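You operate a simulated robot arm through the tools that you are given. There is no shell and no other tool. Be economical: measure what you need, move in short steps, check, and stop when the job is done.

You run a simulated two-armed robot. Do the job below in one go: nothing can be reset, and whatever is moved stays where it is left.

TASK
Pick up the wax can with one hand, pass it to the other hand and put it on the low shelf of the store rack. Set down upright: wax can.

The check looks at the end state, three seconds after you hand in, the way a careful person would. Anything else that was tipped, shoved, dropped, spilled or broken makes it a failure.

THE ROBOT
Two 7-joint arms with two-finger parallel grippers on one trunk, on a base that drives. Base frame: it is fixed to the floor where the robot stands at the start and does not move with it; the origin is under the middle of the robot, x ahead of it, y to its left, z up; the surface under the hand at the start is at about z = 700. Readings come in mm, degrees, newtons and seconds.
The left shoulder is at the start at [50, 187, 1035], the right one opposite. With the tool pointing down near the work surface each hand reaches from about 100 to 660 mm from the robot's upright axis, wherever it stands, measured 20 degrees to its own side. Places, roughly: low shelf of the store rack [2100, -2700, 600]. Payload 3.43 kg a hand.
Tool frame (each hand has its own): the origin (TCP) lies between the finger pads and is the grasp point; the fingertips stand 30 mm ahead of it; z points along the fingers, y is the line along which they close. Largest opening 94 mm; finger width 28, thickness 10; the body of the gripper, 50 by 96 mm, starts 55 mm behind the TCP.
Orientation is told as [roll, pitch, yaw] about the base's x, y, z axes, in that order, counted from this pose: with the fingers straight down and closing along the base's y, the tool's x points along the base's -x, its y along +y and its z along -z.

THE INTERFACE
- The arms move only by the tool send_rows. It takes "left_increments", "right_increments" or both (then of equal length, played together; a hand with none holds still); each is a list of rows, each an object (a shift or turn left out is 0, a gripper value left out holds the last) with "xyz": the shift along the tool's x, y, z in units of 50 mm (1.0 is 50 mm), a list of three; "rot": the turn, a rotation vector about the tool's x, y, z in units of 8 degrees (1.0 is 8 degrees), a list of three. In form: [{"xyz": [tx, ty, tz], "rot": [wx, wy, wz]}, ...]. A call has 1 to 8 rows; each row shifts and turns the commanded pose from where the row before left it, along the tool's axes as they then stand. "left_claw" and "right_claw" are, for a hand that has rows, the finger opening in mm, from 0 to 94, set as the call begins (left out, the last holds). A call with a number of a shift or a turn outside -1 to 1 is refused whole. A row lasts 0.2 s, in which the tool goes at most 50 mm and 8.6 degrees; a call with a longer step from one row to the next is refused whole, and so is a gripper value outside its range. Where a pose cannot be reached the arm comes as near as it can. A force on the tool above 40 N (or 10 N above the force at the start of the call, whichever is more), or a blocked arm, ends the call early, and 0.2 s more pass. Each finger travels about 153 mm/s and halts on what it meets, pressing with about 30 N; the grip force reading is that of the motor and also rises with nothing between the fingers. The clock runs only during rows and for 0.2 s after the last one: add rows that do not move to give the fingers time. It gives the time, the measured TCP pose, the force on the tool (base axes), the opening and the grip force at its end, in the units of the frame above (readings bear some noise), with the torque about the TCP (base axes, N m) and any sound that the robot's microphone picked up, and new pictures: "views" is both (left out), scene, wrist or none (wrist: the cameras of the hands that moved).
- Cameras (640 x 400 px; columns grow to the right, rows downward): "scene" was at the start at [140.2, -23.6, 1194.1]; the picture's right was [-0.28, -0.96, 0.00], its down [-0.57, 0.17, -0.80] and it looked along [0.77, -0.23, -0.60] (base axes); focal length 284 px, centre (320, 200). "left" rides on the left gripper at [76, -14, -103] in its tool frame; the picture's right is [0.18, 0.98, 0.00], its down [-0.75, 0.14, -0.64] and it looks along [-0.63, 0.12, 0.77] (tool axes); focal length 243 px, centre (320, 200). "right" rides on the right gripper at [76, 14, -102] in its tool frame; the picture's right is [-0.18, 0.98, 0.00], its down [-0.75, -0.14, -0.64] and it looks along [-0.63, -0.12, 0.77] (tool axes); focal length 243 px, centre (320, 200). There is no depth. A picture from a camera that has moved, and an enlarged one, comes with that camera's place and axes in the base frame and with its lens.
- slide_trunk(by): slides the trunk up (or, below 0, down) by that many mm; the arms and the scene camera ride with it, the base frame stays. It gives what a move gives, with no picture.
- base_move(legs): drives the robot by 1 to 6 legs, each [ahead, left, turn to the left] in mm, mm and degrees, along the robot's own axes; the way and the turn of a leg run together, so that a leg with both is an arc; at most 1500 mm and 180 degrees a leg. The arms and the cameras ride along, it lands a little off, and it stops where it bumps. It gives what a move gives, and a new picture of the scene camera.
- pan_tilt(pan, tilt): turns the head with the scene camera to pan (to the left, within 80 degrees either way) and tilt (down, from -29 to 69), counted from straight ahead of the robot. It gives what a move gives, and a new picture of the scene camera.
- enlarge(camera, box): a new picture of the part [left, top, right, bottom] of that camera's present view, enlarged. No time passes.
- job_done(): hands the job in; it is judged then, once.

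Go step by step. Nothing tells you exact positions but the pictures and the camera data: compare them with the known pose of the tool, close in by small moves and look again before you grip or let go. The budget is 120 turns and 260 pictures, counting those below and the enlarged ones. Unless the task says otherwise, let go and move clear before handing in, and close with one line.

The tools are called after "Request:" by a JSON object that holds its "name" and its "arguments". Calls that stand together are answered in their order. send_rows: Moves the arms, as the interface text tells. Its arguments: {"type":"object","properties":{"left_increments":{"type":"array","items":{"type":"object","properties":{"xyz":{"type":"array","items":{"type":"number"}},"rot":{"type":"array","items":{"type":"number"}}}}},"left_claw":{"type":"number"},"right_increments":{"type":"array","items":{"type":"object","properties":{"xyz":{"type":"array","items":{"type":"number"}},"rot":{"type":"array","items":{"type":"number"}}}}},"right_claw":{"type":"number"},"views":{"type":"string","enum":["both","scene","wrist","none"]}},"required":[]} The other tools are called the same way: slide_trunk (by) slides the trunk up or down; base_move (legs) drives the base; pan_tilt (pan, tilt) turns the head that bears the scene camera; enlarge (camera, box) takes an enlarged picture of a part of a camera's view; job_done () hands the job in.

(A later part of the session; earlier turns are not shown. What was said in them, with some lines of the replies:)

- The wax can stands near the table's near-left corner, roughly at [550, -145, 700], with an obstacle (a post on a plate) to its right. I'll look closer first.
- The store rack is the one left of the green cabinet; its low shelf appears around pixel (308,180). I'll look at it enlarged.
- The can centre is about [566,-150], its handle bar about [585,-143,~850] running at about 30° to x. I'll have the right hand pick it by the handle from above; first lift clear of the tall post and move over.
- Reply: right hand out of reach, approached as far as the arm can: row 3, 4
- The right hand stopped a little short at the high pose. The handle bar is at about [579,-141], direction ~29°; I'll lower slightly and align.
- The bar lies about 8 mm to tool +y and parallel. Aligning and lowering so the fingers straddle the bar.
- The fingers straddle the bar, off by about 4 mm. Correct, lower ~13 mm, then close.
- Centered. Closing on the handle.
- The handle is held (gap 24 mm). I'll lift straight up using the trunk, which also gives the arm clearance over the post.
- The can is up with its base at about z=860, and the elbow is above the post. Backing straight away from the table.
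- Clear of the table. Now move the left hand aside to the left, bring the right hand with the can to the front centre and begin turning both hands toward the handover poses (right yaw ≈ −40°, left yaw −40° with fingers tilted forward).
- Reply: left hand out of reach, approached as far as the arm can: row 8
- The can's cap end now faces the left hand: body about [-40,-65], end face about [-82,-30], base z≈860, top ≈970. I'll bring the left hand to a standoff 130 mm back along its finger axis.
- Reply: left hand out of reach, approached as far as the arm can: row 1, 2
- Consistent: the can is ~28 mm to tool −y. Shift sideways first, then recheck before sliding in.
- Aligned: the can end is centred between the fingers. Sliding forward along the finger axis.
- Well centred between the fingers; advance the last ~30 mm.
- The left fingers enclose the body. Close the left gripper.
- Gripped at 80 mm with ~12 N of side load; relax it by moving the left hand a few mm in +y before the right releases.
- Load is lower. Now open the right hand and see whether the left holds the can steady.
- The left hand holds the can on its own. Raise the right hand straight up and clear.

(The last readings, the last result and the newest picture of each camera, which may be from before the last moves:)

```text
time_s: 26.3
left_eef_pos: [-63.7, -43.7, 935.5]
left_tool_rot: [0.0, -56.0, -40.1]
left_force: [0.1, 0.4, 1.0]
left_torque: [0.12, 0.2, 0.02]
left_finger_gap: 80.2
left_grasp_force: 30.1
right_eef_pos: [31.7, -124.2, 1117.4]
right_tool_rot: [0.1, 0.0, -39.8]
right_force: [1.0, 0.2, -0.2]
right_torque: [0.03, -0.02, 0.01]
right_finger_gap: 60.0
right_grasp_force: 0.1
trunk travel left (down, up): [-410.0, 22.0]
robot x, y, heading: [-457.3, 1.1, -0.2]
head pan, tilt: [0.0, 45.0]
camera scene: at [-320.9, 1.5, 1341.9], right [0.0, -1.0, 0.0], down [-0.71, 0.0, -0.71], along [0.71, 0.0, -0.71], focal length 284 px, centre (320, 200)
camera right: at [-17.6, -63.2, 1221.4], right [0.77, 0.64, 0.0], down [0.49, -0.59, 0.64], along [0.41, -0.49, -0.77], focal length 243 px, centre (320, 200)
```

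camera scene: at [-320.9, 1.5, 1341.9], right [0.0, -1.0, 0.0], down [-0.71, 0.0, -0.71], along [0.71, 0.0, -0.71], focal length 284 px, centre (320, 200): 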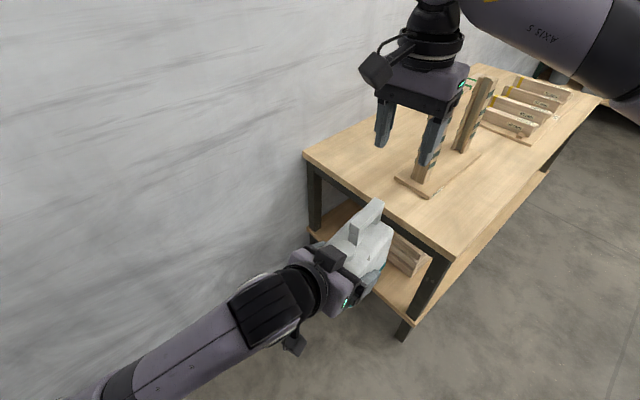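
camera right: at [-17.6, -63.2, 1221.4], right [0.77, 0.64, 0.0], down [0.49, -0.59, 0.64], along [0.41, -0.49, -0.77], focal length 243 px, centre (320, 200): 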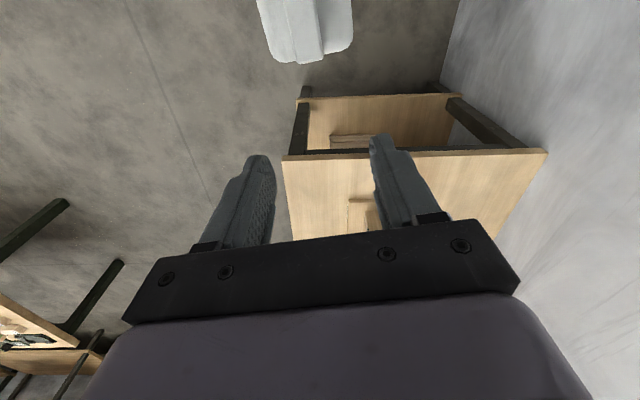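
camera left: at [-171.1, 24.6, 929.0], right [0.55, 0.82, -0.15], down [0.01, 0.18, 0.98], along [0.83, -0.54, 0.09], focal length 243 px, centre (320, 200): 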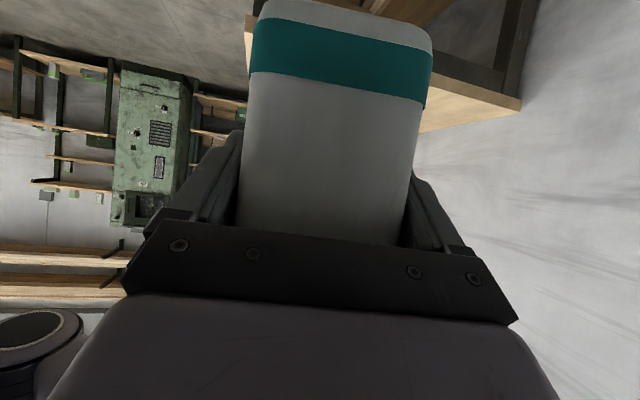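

The can is transferred. Next, fold the right hand back to its side and bring the left hand with the can to its own side, turning it to point straight ahead (keeping the can level).

Request:
{"name": "send_rows", "arguments": {"left_increments": [{"xyz": [0.385, 0.664, -0.57]}, {"xyz": [0.385, 0.664, -0.57]}, {"xyz": [0.385, 0.664, -0.57]}, {"xyz": [0.385, 0.664, -0.57]}, {}], "right_increments": [{"xyz": [0.178, -0.96, 0]}, {"xyz": [0.178, -0.96, 0]}, {"xyz": [0.178, -0.96, 0]}, {"xyz": [0.178, -0.96, 0]}, {"xyz": [0.178, -0.96, 0]}], "views": "none"}}

Request:
{"name": "send_rows", "arguments": {"left_increments": [{"rot": [-0.829, 0, -0.559]}, {"rot": [-0.829, 0, -0.559]}, {"rot": [-0.829, 0, -0.559]}, {"rot": [-0.829, 0, -0.559]}, {"rot": [-0.829, 0, -0.559]}, {}]}}

```text
time_s: 27.5
left_eef_pos: [-82.5, 144.3, 935.3]
left_tool_rot: [-0.1, -56.2, -40.2]
left_force: [-0.6, 0.9, -6.7]
left_torque: [0.13, 0.14, -0.01]
left_finger_gap: 79.9
left_grasp_force: 29.8
right_eef_pos: [-157.0, -280.1, 1117.1]
right_tool_rot: [0.0, 0.0, -39.8]
right_force: [0.9, -0.2, 0.5]
right_torque: [0.01, -0.01, 0.01]
right_finger_gap: 60.0
right_grasp_force: 0.0
trunk travel left (down, up): [-410.0, 22.0]
robot x, y, heading: [-463.6, -1.2, -0.3]
head pan, tilt: [0.0, 45.0]
```

```text
time_s: 28.9
left_eef_pos: [-84.2, 147.3, 933.5]
left_tool_rot: [0.1, -56.0, 0.0]
left_force: [-0.5, -0.5, -7.1]
left_torque: [-0.02, 0.23, 0.03]
left_finger_gap: 79.7
left_grasp_force: 30.4
right_eef_pos: [-155.6, -277.9, 1117.1]
right_tool_rot: [0.0, 0.0, -39.8]
right_force: [0.7, 0.2, 0.6]
right_torque: [0.02, -0.05, 0.0]
right_finger_gap: 59.9
right_grasp_force: 0.0
trunk travel left (down, up): [-410.0, 22.0]
robot x, y, heading: [-456.8, 1.2, -0.3]
head pan, tilt: [0.0, 45.0]
camera scene: at [-320.7, 1.7, 1341.8], right [0.0, -1.0, 0.0], down [-0.71, 0.0, -0.71], along [0.71, 0.0, -0.71], focal length 284 px, centre (320, 200)
camera left: at [-211.2, 131.3, 928.9], right [-0.1, 0.98, -0.15], down [-0.11, 0.14, 0.98], along [0.99, 0.12, 0.1], focal length 243 px, centre (320, 200)
```

scene: 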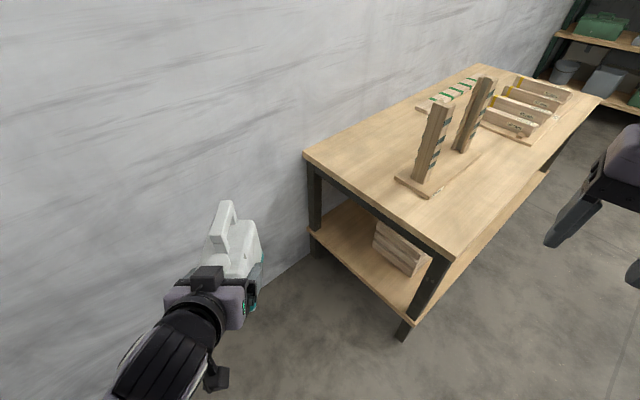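
left: 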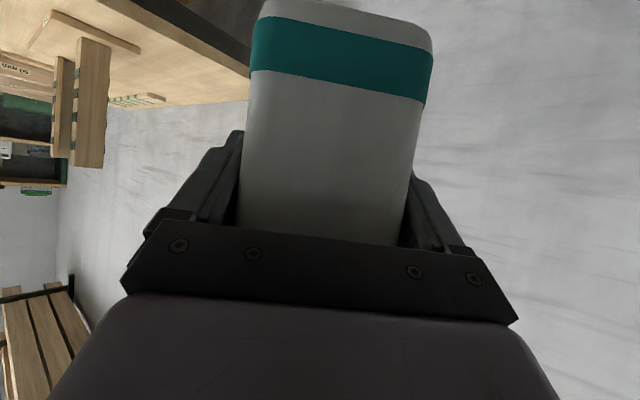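

Look to the right side before driving.

Request:
{"name": "pan_tilt", "arguments": {"pan": -65, "tilt": 30}}

```text
time_s: 30.3
left_eef_pos: [-83.7, 145.5, 934.8]
left_tool_rot: [0.0, -56.0, -0.1]
left_force: [0.0, 0.6, -6.4]
left_torque: [0.03, 0.19, -0.02]
left_finger_gap: 79.9
left_grasp_force: 29.5
right_eef_pos: [-157.1, -278.8, 1118.3]
right_tool_rot: [0.0, 0.0, -39.7]
right_force: [-0.9, -0.3, -0.9]
right_torque: [-0.01, -0.01, 0.0]
right_finger_gap: 60.2
right_grasp_force: 0.1
trunk travel left (down, up): [-410.0, 22.0]
robot x, y, heading: [-459.6, 3.0, -0.2]
head pan, tilt: [-65.0, 30.0]
camera scene: at [-364.0, -80.2, 1364.4], right [-0.91, -0.42, 0.0], down [-0.21, 0.45, -0.87], along [0.36, -0.79, -0.5], focal length 284 px, centre (320, 200)
```

scene: 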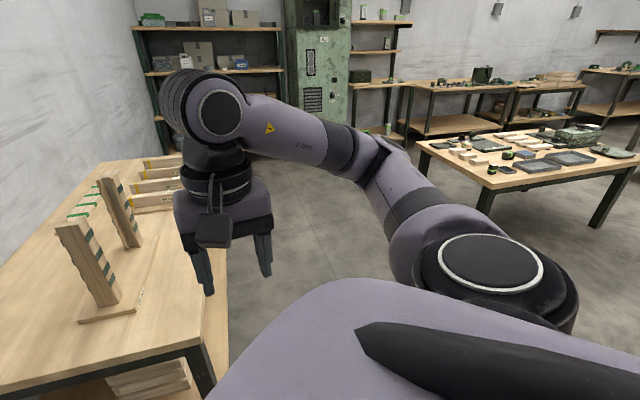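

The floor on the right is clear; the rack is straight down the aisle past the table. Strafe right, then turn toward the rack (heading about −48°).

Request:
{"name": "base_move", "arguments": {"legs": [[-80, -350, 0], [0, 0, -47]]}}

Request:
{"name": "pan_tilt", "arguments": {"pan": 8, "tilt": 15}}

```text
time_s: 36.1
left_eef_pos: [-179.4, -528.0, 934.4]
left_tool_rot: [0.1, -56.0, -46.8]
left_force: [-0.6, -0.5, -7.2]
left_torque: [0.15, 0.12, 0.03]
left_finger_gap: 79.8
left_grasp_force: 30.3
right_eef_pos: [-536.5, -766.1, 1118.2]
right_tool_rot: [0.0, 0.1, -86.5]
right_force: [-0.8, 0.3, -0.2]
right_torque: [0.02, 0.01, 0.01]
right_finger_gap: 60.2
right_grasp_force: 0.0
trunk travel left (down, up): [-410.0, 22.0]
robot x, y, heading: [-539.1, -355.9, -46.9]
head pan, tilt: [-65.0, 30.0]
camera scene: at [-537.6, -479.5, 1364.5], right [-0.93, 0.37, 0.0], down [0.19, 0.46, -0.87], along [-0.32, -0.8, -0.5], focal length 284 px, centre (320, 200)
```

scene: 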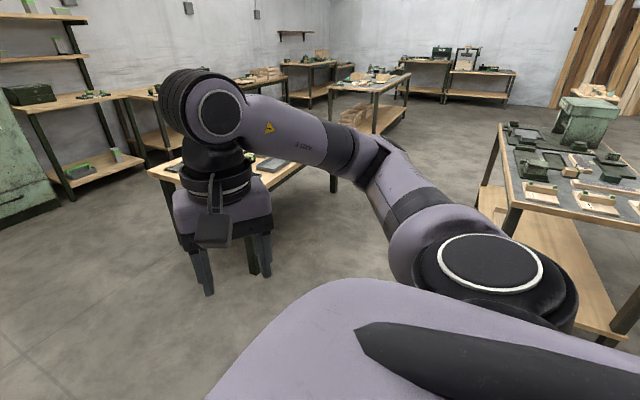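

```text
time_s: 37.5
left_eef_pos: [-179.0, -527.3, 932.4]
left_tool_rot: [0.1, -56.0, -46.7]
left_force: [0.1, -0.6, -7.4]
left_torque: [0.15, 0.13, -0.02]
left_finger_gap: 79.7
left_grasp_force: 29.8
right_eef_pos: [-537.3, -766.3, 1118.0]
right_tool_rot: [-0.1, 0.0, -86.5]
right_force: [0.4, -0.1, -0.8]
right_torque: [0.02, 0.02, -0.04]
right_finger_gap: 60.0
right_grasp_force: 0.0
trunk travel left (down, up): [-410.0, 22.0]
robot x, y, heading: [-543.7, -349.4, -47.1]
head pan, tilt: [8.0, 15.0]
camera scene: at [-431.2, -454.2, 1388.6], right [-0.63, -0.78, 0.0], down [-0.2, 0.16, -0.97], along [0.75, -0.61, -0.26], focal length 284 px, centre (320, 200)
```

scene: 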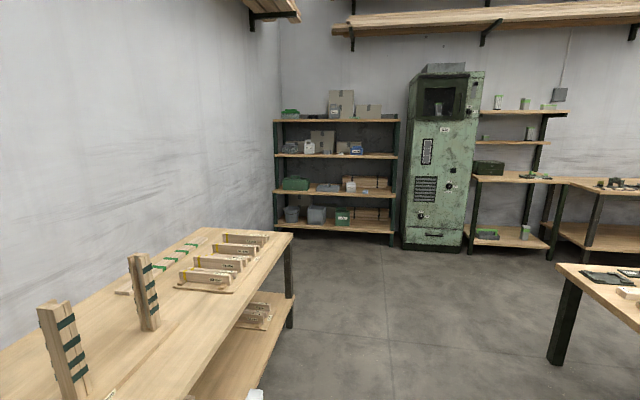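

The rack has four boards; the given place [2100,-2700,600] projects onto the third from top (row ~192). I'll enlarge to see free room there.

Request:
{"name": "enlarge", "arguments": {"camera": "scene", "box": [265, 140, 405, 240]}}

```text
4.00 times, centred on (335, 190) of scene
camera zoom: at [-431.2, -454.2, 1388.6], right [-0.63, -0.78, 0.0], down [-0.2, 0.16, -0.97], along [0.75, -0.61, -0.26], focal length 1137 px, centre (260, 240)
```

zoom: 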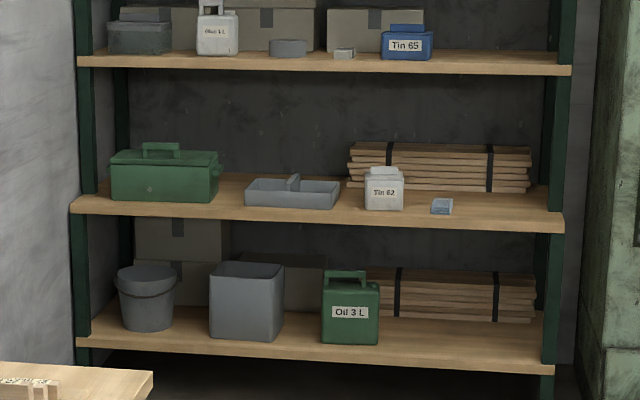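

The target board (z≈600) has free room at the front right, right of the small box. Rack front is about u≈3200 mm along my heading. First tuck the right hand back, then drive down the aisle in stages.

Request:
{"name": "send_rows", "arguments": {"right_increments": [{"xyz": [0.7, -0.41, 0]}, {"xyz": [0.7, -0.41, 0]}, {"xyz": [0.7, -0.41, 0]}, {}], "views": "none"}}

Request:
{"name": "base_move", "arguments": {"legs": [[900, -80, 0], [900, 0, 0]]}}

```text
time_s: 38.5
left_eef_pos: [-179.1, -528.9, 935.0]
left_tool_rot: [0.0, -55.9, -46.8]
left_force: [0.3, -0.6, -7.6]
left_torque: [0.15, 0.13, -0.02]
left_finger_gap: 79.7
left_grasp_force: 29.8
right_eef_pos: [-582.5, -690.0, 1146.2]
right_tool_rot: [-0.1, 0.1, -86.5]
right_force: [0.4, -0.7, -0.4]
right_torque: [-0.01, 0.04, -0.03]
right_finger_gap: 59.9
right_grasp_force: 0.2
right hand out of reach, approached as far as the arm can: row 2, 3
trunk travel left (down, up): [-410.0, 22.0]
robot x, y, heading: [-540.6, -352.4, -47.1]
head pan, tilt: [8.0, 15.0]
```

```text
time_s: 47.6
left_eef_pos: [1010.4, -1867.6, 933.4]
left_tool_rot: [0.1, -56.1, -46.5]
left_force: [-0.1, 0.2, -7.0]
left_torque: [0.14, 0.14, 0.02]
left_finger_gap: 80.1
left_grasp_force: 30.3
right_eef_pos: [609.3, -2033.4, 1144.9]
right_tool_rot: [-0.1, 0.1, -86.3]
right_force: [0.3, 0.7, -0.7]
right_torque: [0.0, 0.0, 0.0]
right_finger_gap: 59.9
right_grasp_force: 0.1
trunk travel left (down, up): [-410.0, 22.0]
robot x, y, heading: [646.1, -1695.7, -46.3]
head pan, tilt: [8.0, 15.0]
camera scene: at [758.1, -1796.6, 1388.6], right [-0.62, -0.78, 0.0], down [-0.2, 0.16, -0.97], along [0.76, -0.6, -0.26], focal length 284 px, centre (320, 200)
```

scene: 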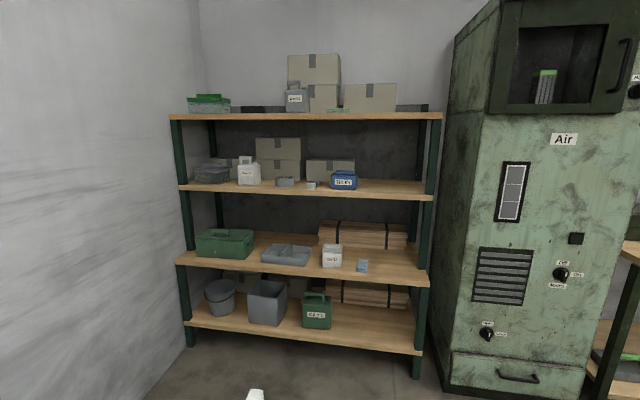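

The rack is clearly visible: low shelf top z≈600, front edge at u≈3204, next board at z≈1060, free spot around w≈795 between the small box and the right post. Cabinet to the right protrudes, so I'll shift the left hand toward centre, lower the trunk, and drive nearer.

Request:
{"name": "send_rows", "arguments": {"left_increments": [{"xyz": [0, -0.9, 0]}, {"xyz": [0, -0.9, 0]}, {"xyz": [0, -0.9, 0]}, {}], "views": "none"}}

Request:
{"name": "slide_trunk", "arguments": {"by": -180}}

Request:
{"name": "base_move", "arguments": {"legs": [[650, -156, -1.4]]}}

Request:
{"name": "pan_tilt", "arguments": {"pan": 0, "tilt": 30}}

```text
time_s: 48.1
left_eef_pos: [1053.6, -1862.1, 929.4]
left_tool_rot: [10.8, -57.2, -44.5]
left_force: [0.3, 0.0, -6.7]
left_torque: [0.08, 0.16, 0.02]
left_finger_gap: 79.9
left_grasp_force: 29.8
right_eef_pos: [609.0, -2034.7, 1145.6]
right_tool_rot: [0.0, 0.1, -86.2]
right_force: [0.2, 0.8, 1.0]
right_torque: [0.01, 0.0, -0.03]
right_finger_gap: 59.9
right_grasp_force: 0.0
trunk travel left (down, up): [-410.0, 22.0]
robot x, y, heading: [644.4, -1698.8, -46.3]
head pan, tilt: [8.0, 15.0]
stopped in row 2 (left hand): the arm was blocked; the commanded pose is now the measured one
```

```text
time_s: 50.1
left_eef_pos: [1052.2, -1863.8, 749.6]
left_tool_rot: [10.6, -57.4, -44.4]
left_force: [0.3, 0.2, -7.6]
left_torque: [0.13, 0.15, 0.0]
left_finger_gap: 79.7
left_grasp_force: 30.0
right_eef_pos: [609.0, -2033.0, 965.9]
right_tool_rot: [0.0, 0.1, -86.2]
right_force: [-0.1, -0.2, -0.5]
right_torque: [0.01, 0.01, -0.01]
right_finger_gap: 60.0
right_grasp_force: 0.1
trunk travel left (down, up): [-230.0, 202.0]
robot x, y, heading: [648.4, -1695.2, -46.5]
head pan, tilt: [8.0, 15.0]
```

```text
time_s: 53.8
left_eef_pos: [1375.6, -2454.7, 748.3]
left_tool_rot: [10.5, -57.5, -45.8]
left_force: [0.2, -0.3, -6.8]
left_torque: [0.12, 0.13, 0.0]
left_finger_gap: 79.7
left_grasp_force: 29.7
right_eef_pos: [927.3, -2614.1, 964.9]
right_tool_rot: [0.1, 0.1, -87.5]
right_force: [0.0, 0.6, 0.5]
right_torque: [0.01, 0.03, -0.03]
right_finger_gap: 59.8
right_grasp_force: 0.0
trunk travel left (down, up): [-230.0, 202.0]
robot x, y, heading: [973.6, -2282.6, -47.8]
head pan, tilt: [8.0, 15.0]
camera scene: at [1082.4, -2381.1, 1208.6], right [-0.64, -0.77, 0.0], down [-0.2, 0.17, -0.97], along [0.74, -0.62, -0.26], focal length 284 px, centre (320, 200)
```

scene: 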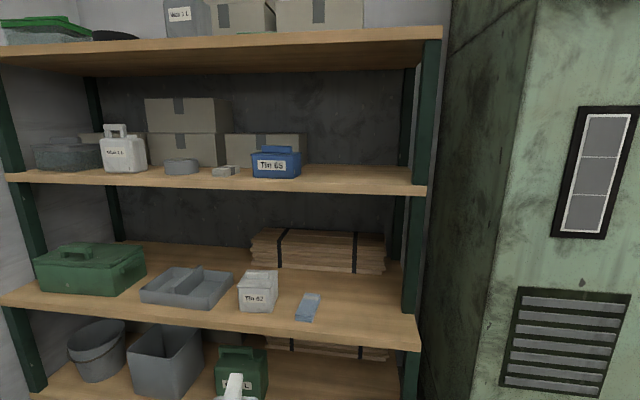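

```text
time_s: 54.6
left_eef_pos: [1375.7, -2453.9, 748.4]
left_tool_rot: [10.8, -57.4, -45.9]
left_force: [-0.3, 0.1, -7.8]
left_torque: [0.11, 0.17, 0.0]
left_finger_gap: 79.7
left_grasp_force: 30.4
right_eef_pos: [927.8, -2614.7, 965.2]
right_tool_rot: [0.0, 0.1, -87.5]
right_force: [-0.4, -0.5, -0.7]
right_torque: [-0.01, 0.0, -0.01]
right_finger_gap: 60.1
right_grasp_force: 0.1
trunk travel left (down, up): [-230.0, 202.0]
robot x, y, heading: [973.4, -2282.3, -48.4]
head pan, tilt: [0.0, 30.0]
camera scene: at [1071.4, -2388.3, 1184.5], right [-0.74, -0.67, 0.0], down [-0.34, 0.37, -0.87], along [0.58, -0.64, -0.5], focal length 284 px, centre (320, 200)
```

scene: 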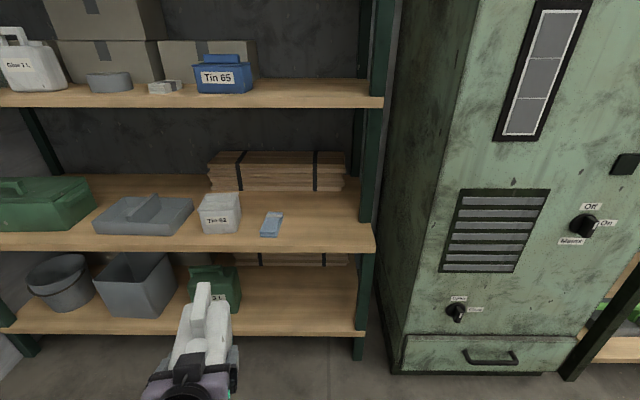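

The left arm hit a limit when moving right and twisted ~11° (still holding the can). I'll level it again here in free space, then check how far it extends.

Request:
{"name": "send_rows", "arguments": {"left_increments": [{"rot": [0.675, 0, 0]}, {"rot": [0.675, 0, 0]}, {"rot": [0.25, 0.175, 0.17]}, {}]}}

```text
time_s: 55.6
left_eef_pos: [1376.8, -2453.3, 749.4]
left_tool_rot: [-0.1, -55.9, -48.3]
left_force: [1.3, -0.1, -6.6]
left_torque: [0.13, 0.14, -0.02]
left_finger_gap: 80.1
left_grasp_force: 30.3
right_eef_pos: [925.3, -2614.6, 966.3]
right_tool_rot: [-0.1, 0.1, -87.6]
right_force: [0.0, -0.1, -0.8]
right_torque: [-0.01, 0.01, -0.03]
right_finger_gap: 59.8
right_grasp_force: 0.0
trunk travel left (down, up): [-230.0, 202.0]
robot x, y, heading: [975.5, -2282.9, -48.0]
head pan, tilt: [0.0, 30.0]
camera scene: at [1071.3, -2388.3, 1184.4], right [-0.74, -0.67, 0.0], down [-0.34, 0.37, -0.87], along [0.58, -0.64, -0.5], focal length 284 px, centre (320, 200)
camera left: at [1280.7, -2369.3, 744.3], right [0.67, 0.73, -0.15], down [0.03, 0.18, 0.98], along [0.74, -0.66, 0.09], focal length 243 px, centre (320, 200)
```

scene: 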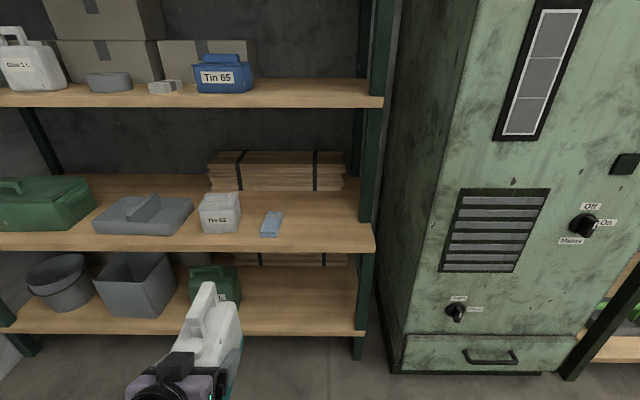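
left: 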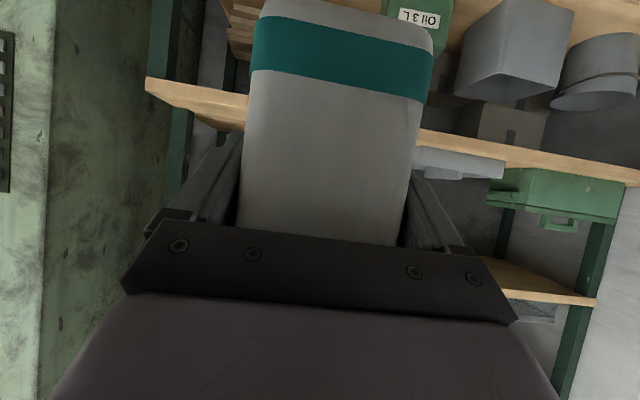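

The can is level again. Enlarge the shelf edge to measure its height better.

Request:
{"name": "enlarge", "arguments": {"camera": "scene", "box": [190, 140, 400, 280]}}

```text
2.86 times, centred on (295, 210) of scene
camera zoom: at [1071.3, -2388.3, 1184.4], right [-0.74, -0.67, 0.0], down [-0.34, 0.37, -0.87], along [0.58, -0.64, -0.5], focal length 812 px, centre (391, 171)
```

zoom: 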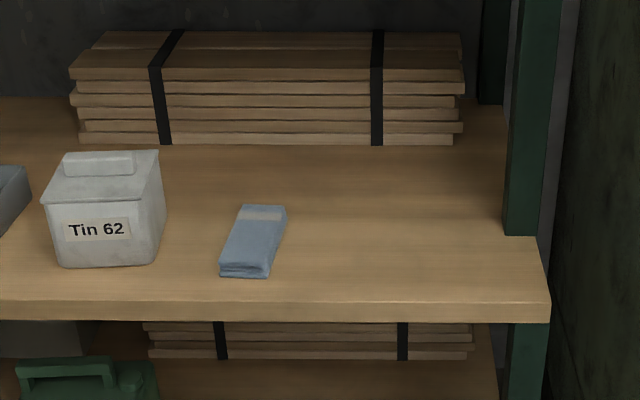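

Two measurements of the shelf height disagree (612 vs ~700), so I'll raise the trunk for a vertical baseline.

Request:
{"name": "slide_trunk", "arguments": {"by": 180}}

Request:
{"name": "enlarge", "arguments": {"camera": "scene", "box": [190, 200, 400, 340]}}

```text
time_s: 57.6
left_eef_pos: [1376.8, -2455.2, 929.2]
left_tool_rot: [0.0, -56.0, -48.3]
left_force: [0.2, 0.5, -6.8]
left_torque: [0.15, 0.1, 0.02]
left_finger_gap: 79.7
left_grasp_force: 29.8
right_eef_pos: [926.3, -2614.9, 1145.2]
right_tool_rot: [0.0, 0.1, -87.5]
right_force: [0.0, -0.2, -0.4]
right_torque: [0.0, 0.01, 0.01]
right_finger_gap: 59.8
right_grasp_force: 0.0
trunk travel left (down, up): [-410.0, 22.0]
robot x, y, heading: [974.4, -2278.9, -47.9]
head pan, tilt: [0.0, 30.0]
```

```text
2.86 times, centred on (295, 270) of scene
camera zoom: at [1071.5, -2388.4, 1364.4], right [-0.74, -0.67, 0.0], down [-0.34, 0.37, -0.87], along [0.58, -0.64, -0.5], focal length 812 px, centre (391, 0)
```

zoom: 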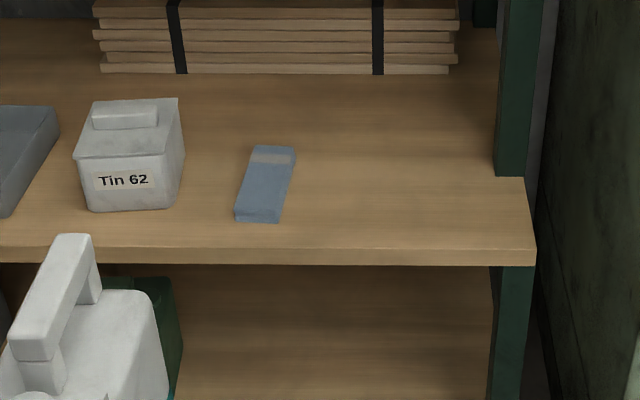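

Shelf top is about z≈625 with its front edge at u≈3175–3190; free width is w≈675–950. Test how far the left hand extends forward (free space here) so the base can stay back from the cabinet.

Request:
{"name": "send_rows", "arguments": {"left_increments": [{"xyz": [-0.5, 0, 0.745]}, {"xyz": [-0.5, 0, 0.745]}, {}], "views": "scene"}}

```text
time_s: 58.4
left_eef_pos: [1436.7, -2523.0, 928.0]
left_tool_rot: [-0.1, -55.9, -48.4]
left_force: [0.0, -0.3, -6.3]
left_torque: [0.1, 0.14, -0.05]
left_finger_gap: 79.9
left_grasp_force: 30.2
right_eef_pos: [926.7, -2614.6, 1146.0]
right_tool_rot: [0.0, 0.1, -87.6]
right_force: [0.1, 0.3, 0.4]
right_torque: [-0.02, 0.0, 0.01]
right_finger_gap: 59.9
right_grasp_force: 0.0
trunk travel left (down, up): [-410.0, 22.0]
robot x, y, heading: [972.9, -2276.3, -48.0]
head pan, tilt: [0.0, 30.0]
camera scene: at [1071.4, -2388.2, 1364.5], right [-0.74, -0.67, 0.0], down [-0.34, 0.37, -0.87], along [0.58, -0.64, -0.5], focal length 284 px, centre (320, 200)
```

scene: 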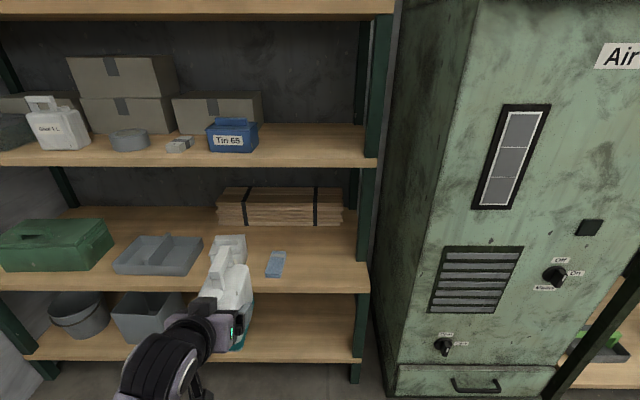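

Extension works. Extend 60 mm more, lower the trunk to entry height, and strafe right in front of the free spot.

Request:
{"name": "send_rows", "arguments": {"left_increments": [{"xyz": [-0.335, 0, 0.497]}, {"xyz": [-0.335, 0, 0.497]}, {}], "views": "none"}}

Request:
{"name": "slide_trunk", "arguments": {"by": -165}}

Request:
{"name": "base_move", "arguments": {"legs": [[0, -186, 0]]}}

```text
time_s: 59.2
left_eef_pos: [1474.1, -2566.9, 930.3]
left_tool_rot: [0.0, -55.9, -48.3]
left_force: [-0.5, -0.2, -7.1]
left_torque: [0.17, 0.14, -0.02]
left_finger_gap: 79.8
left_grasp_force: 30.0
right_eef_pos: [927.4, -2614.6, 1145.4]
right_tool_rot: [0.1, 0.1, -87.5]
right_force: [0.8, 1.1, -0.4]
right_torque: [0.01, 0.0, 0.02]
right_finger_gap: 60.1
right_grasp_force: 0.0
trunk travel left (down, up): [-410.0, 22.0]
robot x, y, heading: [974.0, -2278.6, -48.0]
head pan, tilt: [0.0, 30.0]
```

```text
time_s: 61.0
left_eef_pos: [1474.9, -2567.3, 764.8]
left_tool_rot: [-0.1, -55.9, -48.2]
left_force: [-0.4, 0.0, -6.9]
left_torque: [0.15, 0.15, 0.0]
left_finger_gap: 79.6
left_grasp_force: 30.0
right_eef_pos: [926.4, -2615.3, 979.8]
right_tool_rot: [0.0, 0.0, -87.4]
right_force: [-0.1, -0.2, -0.2]
right_torque: [-0.01, -0.01, -0.03]
right_finger_gap: 60.1
right_grasp_force: 0.1
trunk travel left (down, up): [-245.0, 187.0]
robot x, y, heading: [973.7, -2280.1, -47.9]
head pan, tilt: [0.0, 30.0]
```

```text
time_s: 63.3
left_eef_pos: [1336.3, -2691.8, 765.7]
left_tool_rot: [-0.1, -56.0, -48.1]
left_force: [0.8, -0.2, -7.1]
left_torque: [0.18, 0.15, 0.01]
left_finger_gap: 79.6
left_grasp_force: 29.4
right_eef_pos: [789.3, -2740.7, 980.2]
right_tool_rot: [0.0, 0.1, -87.4]
right_force: [0.2, -0.2, 0.3]
right_torque: [-0.01, 0.01, -0.03]
right_finger_gap: 60.1
right_grasp_force: 0.1
trunk travel left (down, up): [-245.0, 187.0]
robot x, y, heading: [830.2, -2404.6, -47.7]
head pan, tilt: [0.0, 30.0]
camera scene: at [933.0, -2513.9, 1199.4], right [-0.74, -0.67, 0.0], down [-0.34, 0.37, -0.87], along [0.58, -0.64, -0.5], focal length 284 px, centre (320, 200)
```

scene: 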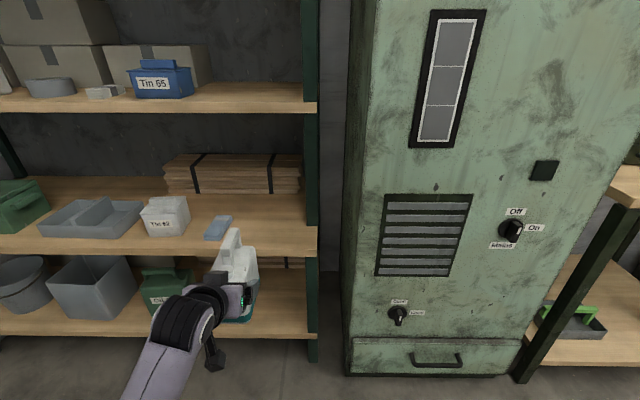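

The can is lined up (w≈815) with the free gap. Drive ahead in two steps, checking between.

Request:
{"name": "base_move", "arguments": {"legs": [[190, 0, 0]]}}

Request:
{"name": "enlarge", "arguments": {"camera": "left", "box": [0, 0, 640, 400]}}

```text
time_s: 64.8
left_eef_pos: [1461.3, -2826.5, 765.1]
left_tool_rot: [0.0, -55.9, -48.1]
left_force: [0.7, -0.2, -6.8]
left_torque: [0.18, 0.14, 0.0]
left_finger_gap: 79.5
left_grasp_force: 29.8
right_eef_pos: [914.2, -2878.3, 981.0]
right_tool_rot: [0.0, 0.1, -87.3]
right_force: [0.4, 0.4, 0.4]
right_torque: [0.02, -0.03, 0.01]
right_finger_gap: 60.3
right_grasp_force: 0.0
trunk travel left (down, up): [-245.0, 187.0]
robot x, y, heading: [958.1, -2541.1, -47.6]
head pan, tilt: [0.0, 30.0]
camera scene: at [1057.3, -2650.1, 1199.4], right [-0.74, -0.67, 0.0], down [-0.34, 0.37, -0.87], along [0.58, -0.64, -0.5], focal length 284 px, centre (320, 200)
```

scene: 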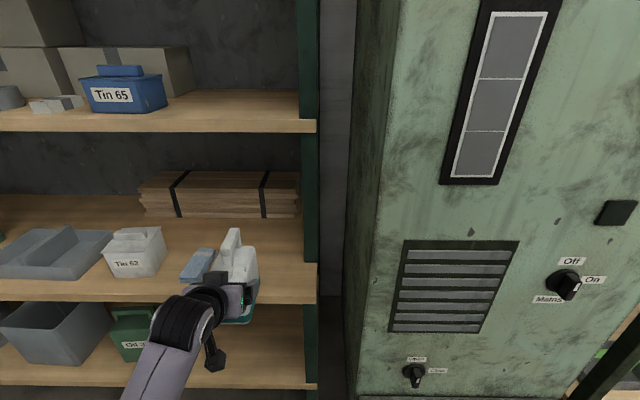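

```text
1.00 times, centred on (320, 200) of left (not enlarged: the box is as wide or as high as the picture)
camera zoom: at [1364.2, -2742.8, 760.0], right [0.66, 0.73, -0.15], down [0.03, 0.18, 0.98], along [0.75, -0.66, 0.09], focal length 243 px, centre (320, 200)
```

zoom: 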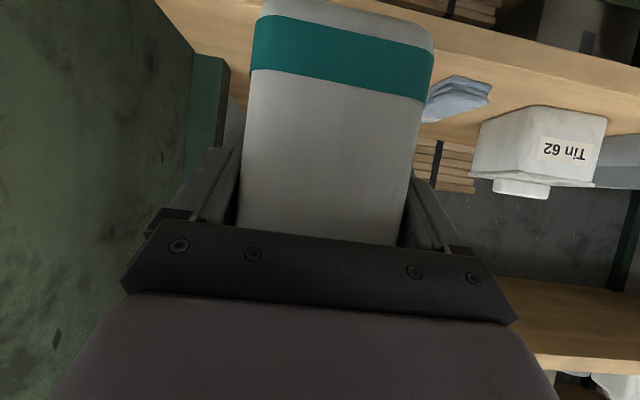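

Good clearance. Continue ahead 195 mm over the shelf.

Request:
{"name": "base_move", "arguments": {"legs": [[195, 0, 0]]}}

Request:
{"name": "enlarge", "arguments": {"camera": "left", "box": [0, 0, 640, 400]}}

```text
time_s: 66.4
left_eef_pos: [1595.3, -2974.9, 763.9]
left_tool_rot: [-0.1, -55.8, -48.0]
left_force: [-0.6, 0.2, -6.0]
left_torque: [0.13, 0.16, -0.01]
left_finger_gap: 79.8
left_grasp_force: 29.9
right_eef_pos: [1049.2, -3025.3, 980.7]
right_tool_rot: [0.0, 0.1, -87.2]
right_force: [-0.7, 0.1, 0.1]
right_torque: [0.01, -0.03, 0.0]
right_finger_gap: 60.1
right_grasp_force: 0.0
trunk travel left (down, up): [-245.0, 187.0]
robot x, y, heading: [1095.6, -2685.0, -47.4]
head pan, tilt: [0.0, 30.0]
camera scene: at [1192.2, -2797.8, 1199.4], right [-0.74, -0.67, 0.0], down [-0.34, 0.37, -0.87], along [0.58, -0.64, -0.5], focal length 284 px, centre (320, 200)
```

scene: 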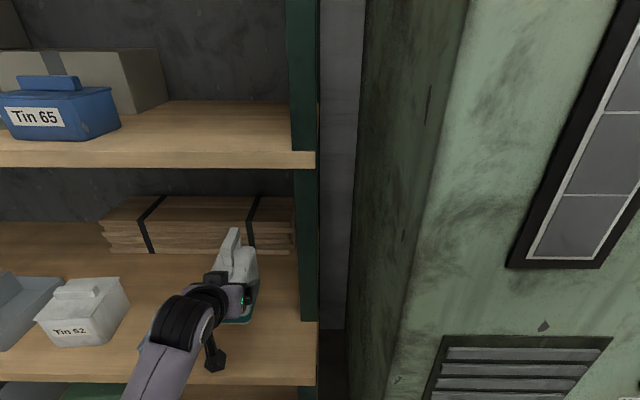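

```text
1.00 times, centred on (320, 200) of left (not enlarged: the box is as wide or as high as the picture)
camera zoom: at [1499.1, -2890.2, 759.9], right [0.66, 0.73, -0.15], down [0.03, 0.18, 0.98], along [0.75, -0.66, 0.09], focal length 243 px, centre (320, 200)
```

zoom: 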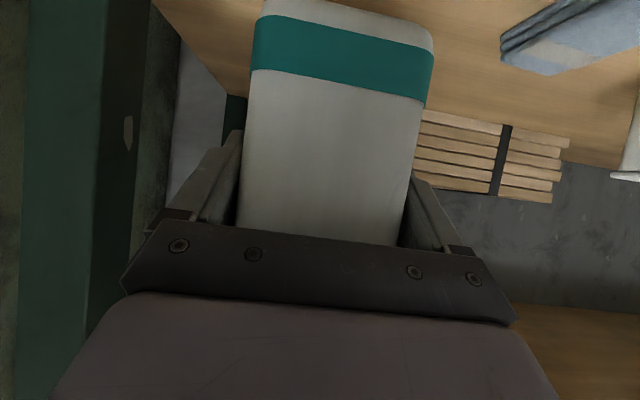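

Can is over the shelf at u≈3250–3360, well clear of neighbours. Lower with the trunk, then in small steps watching the force.

Request:
{"name": "slide_trunk", "arguments": {"by": -45}}

Request:
{"name": "enlarge", "arguments": {"camera": "scene", "box": [130, 190, 330, 350]}}

```text
time_s: 67.3
left_eef_pos: [1595.4, -2973.0, 719.0]
left_tool_rot: [0.0, -55.8, -48.0]
left_force: [0.1, 0.3, -7.1]
left_torque: [0.13, 0.11, -0.02]
left_finger_gap: 79.7
left_grasp_force: 29.7
right_eef_pos: [1049.5, -3024.8, 935.6]
right_tool_rot: [0.1, 0.1, -87.2]
right_force: [-0.1, 0.1, 1.0]
right_torque: [0.02, 0.03, 0.02]
right_finger_gap: 60.2
right_grasp_force: 0.1
trunk travel left (down, up): [-200.0, 232.0]
robot x, y, heading: [1093.5, -2689.8, -47.6]
head pan, tilt: [0.0, 30.0]
```

```text
2.50 times, centred on (230, 270) of scene
camera zoom: at [1192.0, -2797.6, 1154.4], right [-0.74, -0.67, 0.0], down [-0.34, 0.37, -0.87], along [0.58, -0.64, -0.5], focal length 711 px, centre (545, 25)
```

zoom: 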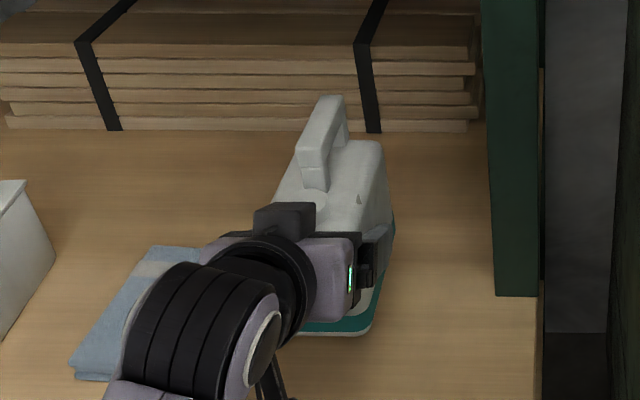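

Request:
{"name": "send_rows", "arguments": {"left_increments": [{"xyz": [0.066, 0, 0.045]}, {"xyz": [0.066, 0, 0.045]}, {"xyz": [0.066, 0, 0.045]}], "views": "wrist"}}

```text
time_s: 68.1
left_eef_pos: [1593.7, -2973.6, 706.1]
left_tool_rot: [0.0, -55.8, -48.1]
left_force: [0.4, 0.1, -6.6]
left_torque: [0.17, 0.13, -0.01]
left_finger_gap: 79.8
left_grasp_force: 29.5
right_eef_pos: [1048.6, -3024.9, 935.5]
right_tool_rot: [0.0, 0.1, -87.3]
right_force: [0.2, -0.2, 0.3]
right_torque: [-0.02, 0.03, -0.05]
right_finger_gap: 60.0
right_grasp_force: 0.1
trunk travel left (down, up): [-200.0, 232.0]
robot x, y, heading: [1094.0, -2688.9, -47.5]
head pan, tilt: [0.0, 30.0]
camera left: at [1498.5, -2889.7, 701.6], right [0.66, 0.73, -0.15], down [0.03, 0.17, 0.98], along [0.75, -0.66, 0.09], focal length 243 px, centre (320, 200)
```

left: 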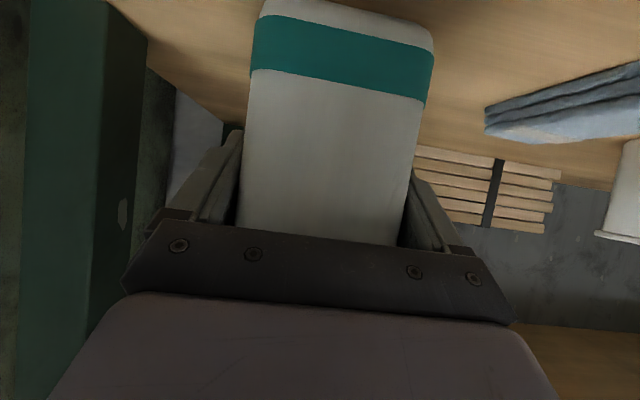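

No contact yet; continue down.

Request:
{"name": "send_rows", "arguments": {"left_increments": [{"xyz": [0.066, 0, 0.045]}, {"xyz": [0.066, 0, 0.045]}, {}], "views": "none"}}

Request:
{"name": "send_rows", "arguments": {"left_increments": [{"xyz": [0.066, 0, 0.045]}, {"xyz": [0.033, 0, 0.022]}, {}], "views": "scene"}}

```text
time_s: 68.9
left_eef_pos: [1595.7, -2975.0, 697.9]
left_tool_rot: [-0.1, -55.8, -47.9]
left_force: [-1.7, 0.5, -6.9]
left_torque: [0.16, 0.13, -0.02]
left_finger_gap: 79.8
left_grasp_force: 29.8
right_eef_pos: [1048.3, -3025.0, 935.1]
right_tool_rot: [0.0, 0.1, -87.2]
right_force: [0.2, 0.4, 0.5]
right_torque: [-0.01, 0.05, -0.02]
right_finger_gap: 60.0
right_grasp_force: 0.1
trunk travel left (down, up): [-200.0, 232.0]
robot x, y, heading: [1096.4, -2686.7, -47.5]
head pan, tilt: [0.0, 30.0]
```

```text
time_s: 69.7
left_eef_pos: [1594.6, -2974.6, 694.6]
left_tool_rot: [0.0, -56.3, -48.2]
left_force: [-1.1, 0.4, 4.7]
left_torque: [-0.32, -0.75, -0.03]
left_finger_gap: 79.9
left_grasp_force: 30.1
right_eef_pos: [1049.1, -3025.0, 936.5]
right_tool_rot: [-0.1, 0.1, -87.2]
right_force: [0.0, 0.1, -0.2]
right_torque: [-0.02, -0.05, 0.01]
right_finger_gap: 59.9
right_grasp_force: 0.1
trunk travel left (down, up): [-200.0, 232.0]
robot x, y, heading: [1094.8, -2688.5, -47.6]
head pan, tilt: [0.0, 30.0]
camera scene: at [1191.0, -2797.1, 1154.7], right [-0.74, -0.67, 0.0], down [-0.34, 0.37, -0.87], along [0.58, -0.64, -0.5], focal length 284 px, centre (320, 200)
```

scene: 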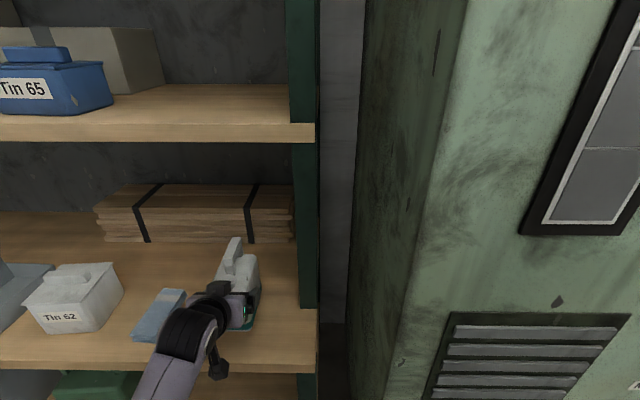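

Contact with the shelf (weight taken, +11 N). Open the left hand.

Request:
{"name": "send_rows", "arguments": {"left_increments": [{}, {}, {}, {}], "left_claw": 94}}

Request:
{"name": "enlarge", "arguments": {"camera": "scene", "box": [120, 220, 320, 380]}}

```text
time_s: 70.7
left_eef_pos: [1594.6, -2974.5, 693.1]
left_tool_rot: [-0.2, -55.9, -48.0]
left_force: [0.3, 0.6, 0.6]
left_torque: [0.01, -0.02, 0.03]
left_finger_gap: 94.0
left_grasp_force: 0.1
right_eef_pos: [1048.5, -3025.1, 935.3]
right_tool_rot: [0.0, 0.1, -87.2]
right_force: [0.8, 0.0, 0.6]
right_torque: [0.02, -0.01, 0.01]
right_finger_gap: 60.0
right_grasp_force: 0.0
trunk travel left (down, up): [-200.0, 232.0]
robot x, y, heading: [1096.9, -2687.7, -47.7]
head pan, tilt: [0.0, 30.0]
camera scene: at [1191.6, -2797.4, 1154.5], right [-0.74, -0.67, 0.0], down [-0.34, 0.37, -0.87], along [0.58, -0.64, -0.5], focal length 284 px, centre (320, 200)
camera left: at [1498.5, -2890.2, 689.1], right [0.66, 0.73, -0.15], down [0.03, 0.18, 0.98], along [0.75, -0.66, 0.09], focal length 243 px, centre (320, 200)
```

scene: 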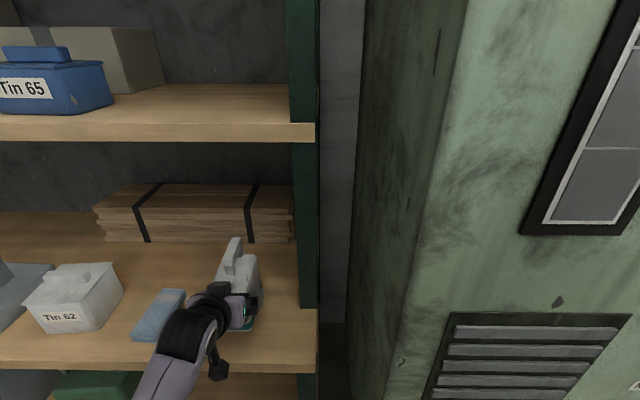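
left: 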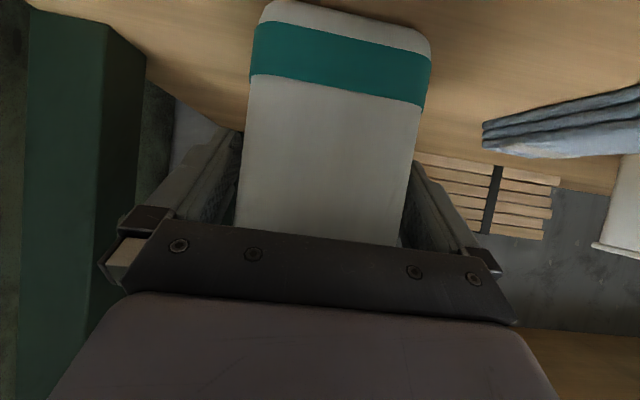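

```text
2.50 times, centred on (220, 300) of scene
camera zoom: at [1191.6, -2797.4, 1154.5], right [-0.74, -0.67, 0.0], down [-0.34, 0.37, -0.87], along [0.58, -0.64, -0.5], focal length 711 px, centre (570, -50)
```

zoom: 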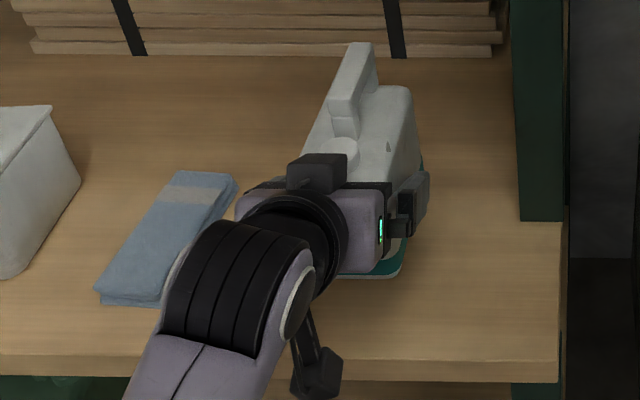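

Released; the can stands. Retreat along the finger axis (back and up).

Request:
{"name": "send_rows", "arguments": {"left_increments": [{"xyz": [0, 0, -0.4]}, {"xyz": [0, 0, -0.6]}, {"xyz": [0, 0, -0.7]}, {"xyz": [0, 0, -0.7]}, {}]}}

```text
time_s: 71.9
left_eef_pos: [1530.4, -2899.5, 763.4]
left_tool_rot: [0.9, -56.3, -48.7]
left_force: [-1.0, 0.2, 0.3]
left_torque: [0.01, 0.0, 0.0]
left_finger_gap: 94.2
left_grasp_force: 0.1
right_eef_pos: [1049.1, -3025.3, 935.7]
right_tool_rot: [0.1, 0.0, -87.2]
right_force: [0.4, -0.7, -1.0]
right_torque: [0.03, -0.01, 0.02]
right_finger_gap: 60.2
right_grasp_force: 0.0
trunk travel left (down, up): [-200.0, 232.0]
robot x, y, heading: [1092.7, -2687.2, -47.7]
head pan, tilt: [0.0, 30.0]
camera scene: at [1191.5, -2797.4, 1154.5], right [-0.74, -0.67, 0.0], down [-0.34, 0.37, -0.87], along [0.58, -0.64, -0.5], focal length 284 px, centre (320, 200)
camera left: at [1434.6, -2816.5, 756.6], right [0.66, 0.74, -0.14], down [0.02, 0.18, 0.98], along [0.75, -0.65, 0.1], focal length 243 px, centre (320, 200)
```

scene: 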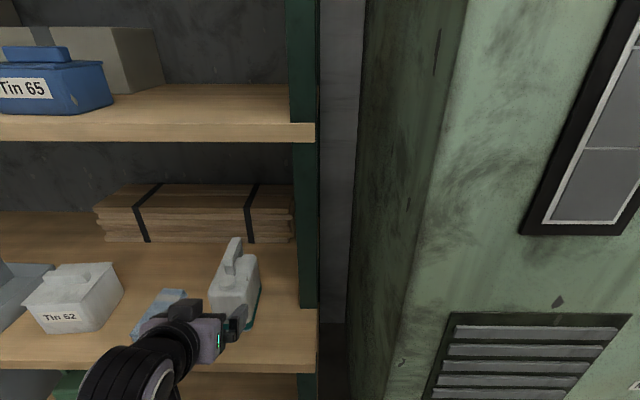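
left: 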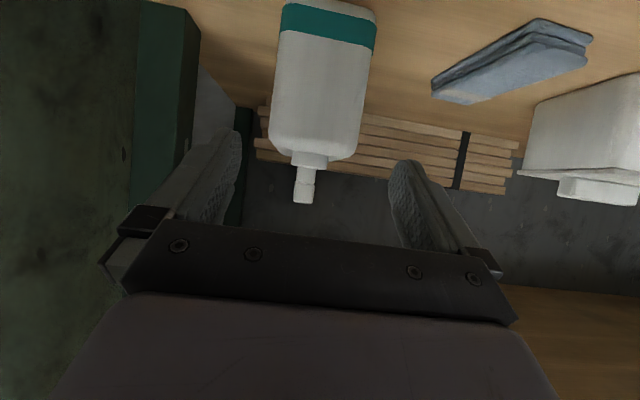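

The can stands clear of the fingers. Drive straight back and look.

Request:
{"name": "base_move", "arguments": {"legs": [[-450, 0, 0]]}}

Request:
{"name": "enlarge", "arguments": {"camera": "scene", "box": [150, 120, 350, 260]}}

```text
time_s: 74.6
left_eef_pos: [1226.1, -2570.4, 760.7]
left_tool_rot: [1.0, -56.1, -49.1]
left_force: [0.0, 0.3, 0.7]
left_torque: [-0.03, -0.03, 0.0]
left_finger_gap: 93.9
left_grasp_force: 0.0
right_eef_pos: [744.3, -2690.6, 935.3]
right_tool_rot: [0.0, 0.2, -87.6]
right_force: [0.6, -0.2, -0.3]
right_torque: [0.02, 0.01, 0.04]
right_finger_gap: 60.0
right_grasp_force: 0.2
trunk travel left (down, up): [-200.0, 232.0]
robot x, y, heading: [791.0, -2354.5, -47.7]
head pan, tilt: [0.0, 30.0]
camera scene: at [888.2, -2464.5, 1154.5], right [-0.74, -0.67, 0.0], down [-0.34, 0.37, -0.87], along [0.58, -0.64, -0.5], focal length 284 px, centre (320, 200)
```

scene: 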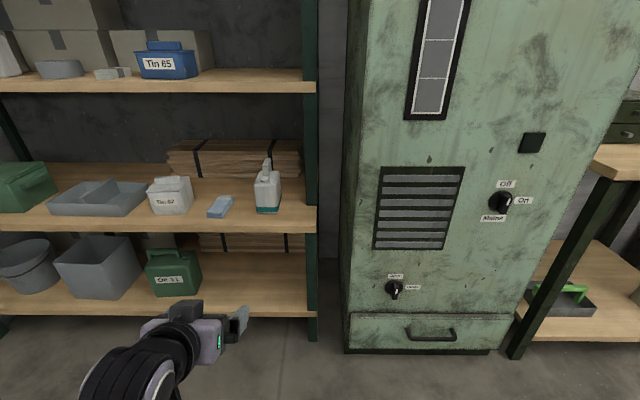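

```text
2.86 times, centred on (250, 190) of scene
camera zoom: at [888.2, -2464.5, 1154.5], right [-0.74, -0.67, 0.0], down [-0.34, 0.37, -0.87], along [0.58, -0.64, -0.5], focal length 812 px, centre (520, 229)
```

zoom: 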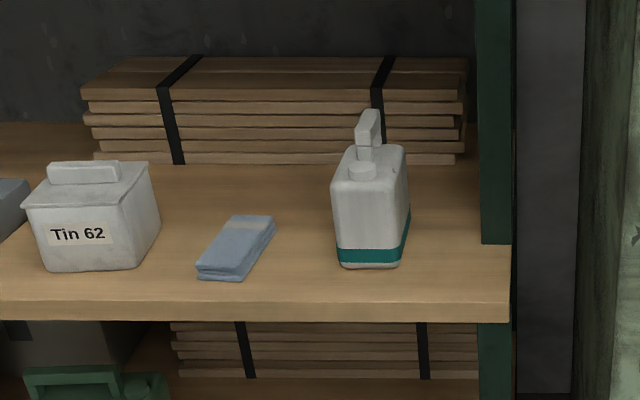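

The wax can stands upright on the shelf at z≈620, which matches the given place. Its neighbours are undisturbed and both hands are clear, so I'm handing in.

Request:
{"name": "job_done", "arguments": {}}

```text
The job is handed in.
```

The wax can was picked up with the right hand, passed to the left, and set down upright at the front right of the store rack's low shelf. I took "low shelf" to be the third board from the top, about z = 620, because it matches the given z = 600. The rack also has one board below it. In the last picture nothing near the can had moved.
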